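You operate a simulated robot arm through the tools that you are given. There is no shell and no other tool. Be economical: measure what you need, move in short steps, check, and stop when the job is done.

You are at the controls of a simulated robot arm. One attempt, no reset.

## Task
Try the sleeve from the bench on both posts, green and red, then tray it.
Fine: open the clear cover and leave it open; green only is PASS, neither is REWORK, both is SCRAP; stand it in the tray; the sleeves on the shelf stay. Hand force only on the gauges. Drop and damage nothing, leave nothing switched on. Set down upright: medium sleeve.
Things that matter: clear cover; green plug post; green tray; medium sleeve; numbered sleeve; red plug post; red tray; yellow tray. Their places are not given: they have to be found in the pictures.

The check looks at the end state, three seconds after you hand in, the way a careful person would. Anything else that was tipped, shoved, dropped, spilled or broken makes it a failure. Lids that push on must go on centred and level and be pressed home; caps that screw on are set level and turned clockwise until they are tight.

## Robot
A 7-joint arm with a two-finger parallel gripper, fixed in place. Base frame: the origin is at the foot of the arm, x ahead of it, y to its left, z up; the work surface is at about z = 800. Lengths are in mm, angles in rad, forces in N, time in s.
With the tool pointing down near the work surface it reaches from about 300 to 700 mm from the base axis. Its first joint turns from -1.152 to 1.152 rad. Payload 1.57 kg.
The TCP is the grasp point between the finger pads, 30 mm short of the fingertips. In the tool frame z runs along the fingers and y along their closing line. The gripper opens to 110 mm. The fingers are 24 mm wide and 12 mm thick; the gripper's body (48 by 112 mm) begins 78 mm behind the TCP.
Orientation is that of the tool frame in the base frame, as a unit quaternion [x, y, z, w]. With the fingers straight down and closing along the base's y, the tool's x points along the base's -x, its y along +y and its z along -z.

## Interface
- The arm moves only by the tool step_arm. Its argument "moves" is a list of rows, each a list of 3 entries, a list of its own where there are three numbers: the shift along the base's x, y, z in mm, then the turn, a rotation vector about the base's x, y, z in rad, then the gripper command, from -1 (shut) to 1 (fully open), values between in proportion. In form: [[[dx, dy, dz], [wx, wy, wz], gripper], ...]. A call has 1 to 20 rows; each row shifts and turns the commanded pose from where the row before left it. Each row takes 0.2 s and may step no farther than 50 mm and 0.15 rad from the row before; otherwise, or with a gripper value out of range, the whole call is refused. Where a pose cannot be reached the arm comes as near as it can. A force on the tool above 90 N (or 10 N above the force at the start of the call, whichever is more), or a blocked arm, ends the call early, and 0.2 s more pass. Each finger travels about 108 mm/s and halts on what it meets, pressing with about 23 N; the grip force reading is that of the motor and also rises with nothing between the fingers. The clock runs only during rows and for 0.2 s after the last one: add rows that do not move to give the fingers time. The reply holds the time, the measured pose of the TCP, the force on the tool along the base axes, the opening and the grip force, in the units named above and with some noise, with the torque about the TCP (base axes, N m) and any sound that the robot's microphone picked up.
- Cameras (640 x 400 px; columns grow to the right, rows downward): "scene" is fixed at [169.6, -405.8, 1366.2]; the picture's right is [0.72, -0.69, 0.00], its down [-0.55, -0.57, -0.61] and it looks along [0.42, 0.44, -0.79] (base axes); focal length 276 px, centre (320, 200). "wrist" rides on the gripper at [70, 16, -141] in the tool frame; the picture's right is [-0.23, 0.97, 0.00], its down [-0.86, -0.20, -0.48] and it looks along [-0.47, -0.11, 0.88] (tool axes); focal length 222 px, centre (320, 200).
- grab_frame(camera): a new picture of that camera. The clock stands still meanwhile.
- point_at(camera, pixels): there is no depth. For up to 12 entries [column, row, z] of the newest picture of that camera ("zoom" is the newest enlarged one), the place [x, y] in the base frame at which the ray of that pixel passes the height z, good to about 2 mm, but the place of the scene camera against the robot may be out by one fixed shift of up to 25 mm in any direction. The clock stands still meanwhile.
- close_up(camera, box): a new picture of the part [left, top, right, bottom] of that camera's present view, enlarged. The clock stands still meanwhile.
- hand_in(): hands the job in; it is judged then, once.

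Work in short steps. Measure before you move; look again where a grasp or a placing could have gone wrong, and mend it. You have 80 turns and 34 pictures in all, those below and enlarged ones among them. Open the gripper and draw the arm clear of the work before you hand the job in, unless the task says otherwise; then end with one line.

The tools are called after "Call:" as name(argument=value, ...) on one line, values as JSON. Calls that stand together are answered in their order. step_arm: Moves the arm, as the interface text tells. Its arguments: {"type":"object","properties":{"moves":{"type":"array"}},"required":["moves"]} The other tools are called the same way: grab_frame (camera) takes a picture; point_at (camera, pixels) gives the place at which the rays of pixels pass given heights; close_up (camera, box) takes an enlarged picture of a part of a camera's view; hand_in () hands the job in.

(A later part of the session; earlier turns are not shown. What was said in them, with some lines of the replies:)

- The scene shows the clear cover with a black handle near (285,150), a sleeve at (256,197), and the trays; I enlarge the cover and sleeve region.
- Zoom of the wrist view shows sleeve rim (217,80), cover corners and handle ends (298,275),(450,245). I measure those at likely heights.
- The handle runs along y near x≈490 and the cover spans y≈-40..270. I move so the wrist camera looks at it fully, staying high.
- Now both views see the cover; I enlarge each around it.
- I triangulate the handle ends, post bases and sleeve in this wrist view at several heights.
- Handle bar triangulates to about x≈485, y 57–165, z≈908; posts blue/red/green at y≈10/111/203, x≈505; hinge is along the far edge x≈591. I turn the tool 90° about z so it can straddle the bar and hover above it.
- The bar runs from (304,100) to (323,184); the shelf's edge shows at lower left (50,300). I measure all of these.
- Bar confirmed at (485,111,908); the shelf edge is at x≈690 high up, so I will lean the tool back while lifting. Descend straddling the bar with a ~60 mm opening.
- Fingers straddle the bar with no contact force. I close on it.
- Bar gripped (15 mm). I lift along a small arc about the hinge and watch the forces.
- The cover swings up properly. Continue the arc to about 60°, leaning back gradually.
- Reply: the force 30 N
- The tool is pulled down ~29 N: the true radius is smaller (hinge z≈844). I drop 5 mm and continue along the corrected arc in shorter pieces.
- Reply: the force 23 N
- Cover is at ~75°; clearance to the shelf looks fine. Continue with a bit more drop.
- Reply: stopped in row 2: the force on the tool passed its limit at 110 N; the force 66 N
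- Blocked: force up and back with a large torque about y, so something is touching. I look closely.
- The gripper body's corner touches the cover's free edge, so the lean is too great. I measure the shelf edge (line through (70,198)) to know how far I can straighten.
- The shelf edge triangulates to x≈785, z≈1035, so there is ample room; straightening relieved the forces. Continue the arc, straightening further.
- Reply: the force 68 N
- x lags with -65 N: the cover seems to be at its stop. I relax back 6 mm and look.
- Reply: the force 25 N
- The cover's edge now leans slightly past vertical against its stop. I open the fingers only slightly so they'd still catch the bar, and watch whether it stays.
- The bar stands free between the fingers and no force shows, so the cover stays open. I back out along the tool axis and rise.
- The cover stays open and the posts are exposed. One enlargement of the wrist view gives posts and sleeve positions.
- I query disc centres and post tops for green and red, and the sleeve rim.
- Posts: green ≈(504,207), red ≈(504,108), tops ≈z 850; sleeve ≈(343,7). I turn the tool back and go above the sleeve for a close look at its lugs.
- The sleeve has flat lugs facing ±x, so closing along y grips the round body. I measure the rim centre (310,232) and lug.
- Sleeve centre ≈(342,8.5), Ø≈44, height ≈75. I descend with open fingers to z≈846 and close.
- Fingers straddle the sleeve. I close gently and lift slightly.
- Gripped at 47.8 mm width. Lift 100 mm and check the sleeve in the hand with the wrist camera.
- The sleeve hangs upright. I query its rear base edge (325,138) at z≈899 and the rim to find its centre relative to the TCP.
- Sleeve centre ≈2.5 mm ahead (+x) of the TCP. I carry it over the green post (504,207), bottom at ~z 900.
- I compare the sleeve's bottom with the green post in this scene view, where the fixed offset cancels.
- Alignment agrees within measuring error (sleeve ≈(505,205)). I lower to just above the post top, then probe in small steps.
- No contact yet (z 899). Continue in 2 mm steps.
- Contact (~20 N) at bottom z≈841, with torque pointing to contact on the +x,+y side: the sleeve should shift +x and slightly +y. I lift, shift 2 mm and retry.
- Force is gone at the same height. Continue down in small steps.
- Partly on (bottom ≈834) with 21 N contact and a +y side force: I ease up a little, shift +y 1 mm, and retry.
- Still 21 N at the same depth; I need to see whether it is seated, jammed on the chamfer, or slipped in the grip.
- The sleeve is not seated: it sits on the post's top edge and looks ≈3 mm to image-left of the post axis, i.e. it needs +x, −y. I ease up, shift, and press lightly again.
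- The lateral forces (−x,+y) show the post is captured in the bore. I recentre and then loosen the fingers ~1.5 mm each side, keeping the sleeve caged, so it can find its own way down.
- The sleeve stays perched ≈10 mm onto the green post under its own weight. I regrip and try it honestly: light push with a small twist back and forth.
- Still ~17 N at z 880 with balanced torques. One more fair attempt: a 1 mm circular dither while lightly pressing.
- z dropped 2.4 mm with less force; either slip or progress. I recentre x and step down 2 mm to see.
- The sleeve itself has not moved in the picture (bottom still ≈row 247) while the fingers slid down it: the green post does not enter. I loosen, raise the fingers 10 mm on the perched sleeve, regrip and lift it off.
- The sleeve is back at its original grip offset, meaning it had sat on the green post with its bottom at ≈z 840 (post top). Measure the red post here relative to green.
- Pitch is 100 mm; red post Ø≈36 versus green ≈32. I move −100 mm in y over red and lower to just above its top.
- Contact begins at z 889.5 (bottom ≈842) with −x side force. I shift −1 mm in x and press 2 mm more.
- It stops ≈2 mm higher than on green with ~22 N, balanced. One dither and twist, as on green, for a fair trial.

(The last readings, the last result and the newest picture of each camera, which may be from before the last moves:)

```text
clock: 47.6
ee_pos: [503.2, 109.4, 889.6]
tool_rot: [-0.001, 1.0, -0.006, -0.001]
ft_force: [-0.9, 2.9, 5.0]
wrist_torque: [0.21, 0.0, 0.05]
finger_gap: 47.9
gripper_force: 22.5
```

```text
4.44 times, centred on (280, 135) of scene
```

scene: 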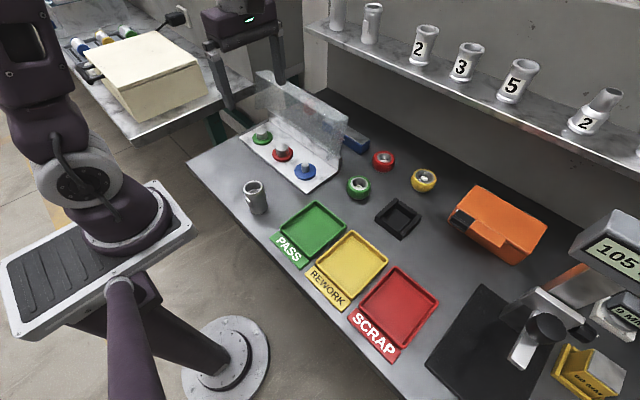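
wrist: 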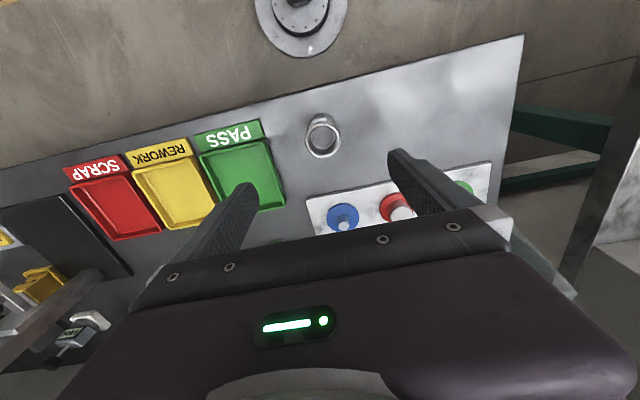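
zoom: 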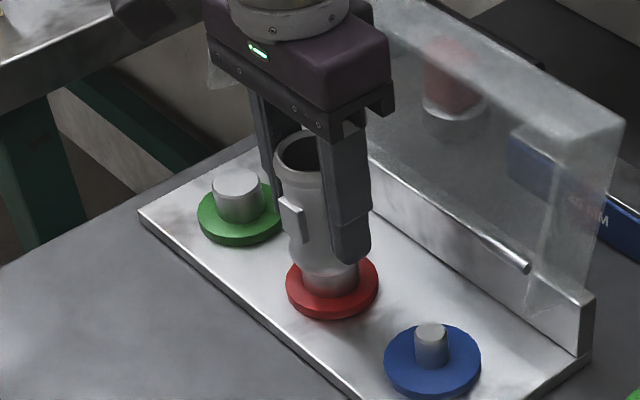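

The red post does not enter either: neither → REWORK, yellow tray. I lift off and measure the yellow tray's corners in the last full frames.

Call:
step_arm(moves=[[[0, 0, 5], [0, 0, 0], -1], [[0, 0, 20], [0, 0, 0], -1], [[0, 0, 35], [0, 0, 0], -1], [[0, 0, 0], [0, 0, 0], -1]])

Call:
point_at(camera="wrist", pixels=[[136, 172, 805], [190, 158, 805], [167, 228, 805], [214, 212, 805], [176, 192, 803], [122, 157, 800], [232, 138, 800]])

Call:
point_at(camera="scene", pixels=[[349, 230, 810], [388, 258, 810], [315, 270, 810], [353, 300, 810], [352, 264, 803], [313, 227, 803]])

```text
clock: 48.6
ee_pos: [503.0, 109.0, 949.0]
tool_rot: [-0.001, 1.0, -0.005, -0.002]
ft_force: [0.3, 0.3, -4.1]
wrist_torque: [0.01, -0.02, -0.01]
finger_gap: 47.8
gripper_force: 22.7
```

```text
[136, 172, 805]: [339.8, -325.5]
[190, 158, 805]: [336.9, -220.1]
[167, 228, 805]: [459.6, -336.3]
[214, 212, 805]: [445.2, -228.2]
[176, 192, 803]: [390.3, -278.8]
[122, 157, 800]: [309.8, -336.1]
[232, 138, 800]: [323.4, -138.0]
```

```text
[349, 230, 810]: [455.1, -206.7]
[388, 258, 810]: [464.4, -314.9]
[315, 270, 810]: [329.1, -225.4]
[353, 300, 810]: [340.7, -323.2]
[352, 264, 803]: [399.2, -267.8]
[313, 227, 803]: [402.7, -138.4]
```

Yellow tray centre ≈(398,−272) from both views. I carry the sleeve there at height and check with the wrist camera.

Call:
step_arm(moves=[[[-11.7, -42.3, 2], [0, 0, 0], -1], [[-11.7, -42.3, 2], [0, 0, 0], -1], [[-11.7, -42.3, 0], [0, 0, 0], -1], [[-11.7, -42.3, 0], [0, 0, 0], -1], [[-11.7, -42.3, 0], [0, 0, 0], -1], [[-11.7, -42.3, 0], [0, 0, 0], -1], [[-11.7, -42.3, 0], [0, 0, 0], -1], [[-11.7, -42.3, 0], [0, 0, 0], -1], [[-11.7, -42.3, 0], [0, 0, 0], -1], [[0, 0, 0], [0, 0, 0], -1], [[0, 0, 0], [0, 0, 0], -1]])

Call:
grab_frame(camera="wrist")

```text
clock: 51.0
ee_pos: [399.8, -269.4, 953.1]
tool_rot: [-0.001, 1.0, -0.005, -0.002]
ft_force: [-0.4, -0.4, -3.7]
wrist_torque: [-0.01, -0.04, 0.01]
finger_gap: 47.7
gripper_force: 22.9
```

```text
2 pictures are left
```

wrist: 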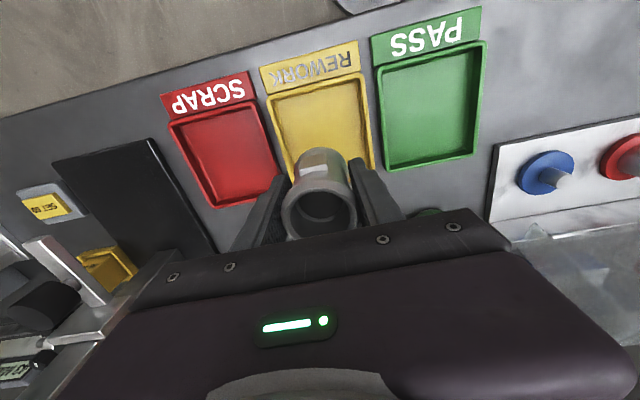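

The yellow tray's back corners are at (268,98),(358,80), sides at (291,175),(374,167). Query these.

Call:
point_at(camera="wrist", pixels=[[268, 98, 812], [358, 80, 812], [288, 165, 812], [374, 165, 812], [382, 165, 812], [475, 155, 812], [387, 168, 812], [220, 205, 812]])

```text
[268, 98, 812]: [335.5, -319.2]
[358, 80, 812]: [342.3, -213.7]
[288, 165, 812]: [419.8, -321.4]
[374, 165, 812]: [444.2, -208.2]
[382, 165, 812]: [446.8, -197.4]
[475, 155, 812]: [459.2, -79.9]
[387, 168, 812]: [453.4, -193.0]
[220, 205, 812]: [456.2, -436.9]
```

Tray interior spans x≈338–455, y≈−320…−212, centre (397,−266). I shift (−5,+3) and lower to just above the floor.

Call:
step_arm(moves=[[[-5, 3, -30], [0, 0, 0], -1], [[0, 0, -30], [0, 0, 0], -1], [[0, 0, -25], [0, 0, 0], -1], [[0, 0, -8], [0, 0, 0], -1], [[0, 0, 0], [0, 0, 0], -1], [[0, 0, -2], [0, 0, 0], -1], [[0, 0, 0], [0, 0, 0], -1]])

```text
clock: 52.6
ee_pos: [394.3, -268.0, 857.7]
tool_rot: [0.0, 1.0, -0.005, -0.001]
ft_force: [-0.1, -0.1, -4.3]
wrist_torque: [-0.03, 0.0, -0.03]
finger_gap: 47.7
gripper_force: 22.7
```

Call:
step_arm(moves=[[[0, 0, -2], [0, 0, 0], -1], [[0, 0, -2], [0, 0, 0], -1], [[0, 0, -1], [0, 0, 0], -1], [[0, 0, 0], [0, 0, 0], -1]])

```text
clock: 53.6
ee_pos: [393.2, -268.5, 852.0]
tool_rot: [0.0, 1.0, -0.005, -0.002]
ft_force: [-0.3, -0.6, -3.7]
wrist_torque: [-0.01, 0.04, 0.01]
finger_gap: 47.7
gripper_force: 23.4
```

No contact yet at z 852. Go on in 1 mm steps.

Call:
step_arm(moves=[[[0, 0, -1], [0, 0, 0], -1], [[0, 0, -1], [0, 0, 0], -1], [[0, 0, -1], [0, 0, 0], -1], [[0, 0, 0], [0, 0, 0], -1]])

```text
clock: 54.6
ee_pos: [393.1, -268.2, 849.0]
tool_rot: [0.0, 1.0, -0.005, -0.001]
ft_force: [6.2, 0.3, 12.4]
wrist_torque: [0.16, 0.05, -0.06]
finger_gap: 48.0
gripper_force: 23.5
```

Contact with the tray floor (~16 N). I ease up 0.7 mm and release slowly.

Call:
step_arm(moves=[[[0, 0, 0.7], [0, 0, 0], -1], [[0, 0, 0], [0, 0, 0], -0.1], [[0, 0, 0], [0, 0, 0], -0.03], [[0, 0, 0], [0, 0, 0], 0.05], [[0, 0, 0], [0, 0, 0], 0.25], [[0, 0, 0], [0, 0, 0], 0.25]])

Call:
close_up(camera="scene", box=[290, 180, 420, 310])

```text
clock: 56.0
ee_pos: [394.0, -268.8, 850.3]
tool_rot: [-0.001, 1.0, -0.005, -0.002]
ft_force: [-1.5, 0.2, 0.8]
wrist_torque: [-0.06, 0.02, 0.01]
finger_gap: 68.4
gripper_force: 0.0
```

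```text
3.08 times, centred on (355, 245) of scene
```

zoom: 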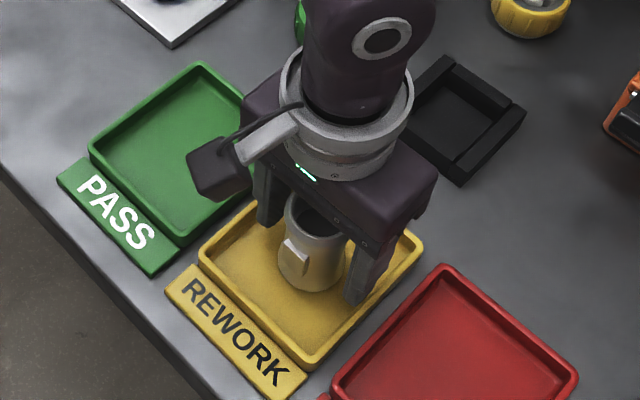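

The sleeve stands upright in the yellow tray and fingers are clear. I rise straight up and draw the arm back.

Call:
step_arm(moves=[[[0, 0, 15], [0, 0, 0], 0.25], [[0, 0, 30], [0, 0, 0], 0.25], [[0, 0, 45], [0, 0, 0], 0.25], [[0, 0, 45], [0, 0, 0], 0.25], [[0, 0, 45], [0, 0, 0], 0.5], [[0, 0, 45], [0, 0, 0], 1], [[0, 45, 10], [0, 0, 0], 1], [[0, 45, 0], [0, 0, 0], 1], [[0, 45, 0], [0, 0, 0], 1], [[0, 0, 0], [0, 0, 0], 1]])

Call:
grab_frame(camera="scene")

```text
clock: 58.2
ee_pos: [394.6, -134.1, 1086.0]
tool_rot: [-0.001, 1.0, -0.005, 0.0]
ft_force: [0.3, 0.2, 0.0]
wrist_torque: [-0.03, 0.0, -0.02]
finger_gap: 110.1
gripper_force: 0.0
```

```text
0 pictures are left
```

scene: 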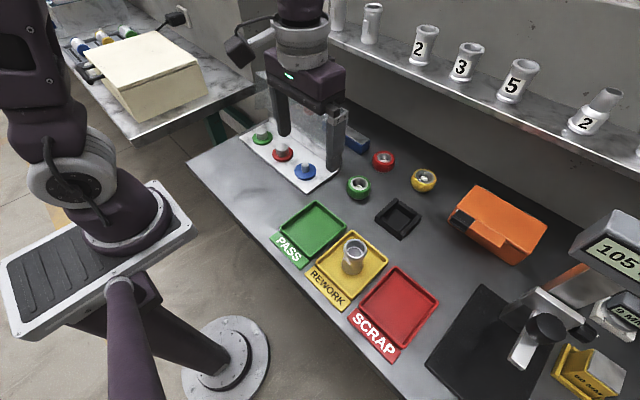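

The sleeve stands upright at (353,258) in the yellow tray, the cover is open, and everything else is where it was. I hand in.

Call:
hand_in()

```text
The job is handed in.
```

The sleeve went on neither the green nor the red post at about 20 N of push, so I judged it REWORK: it stands upright in the yellow tray, with the clear cover left open.
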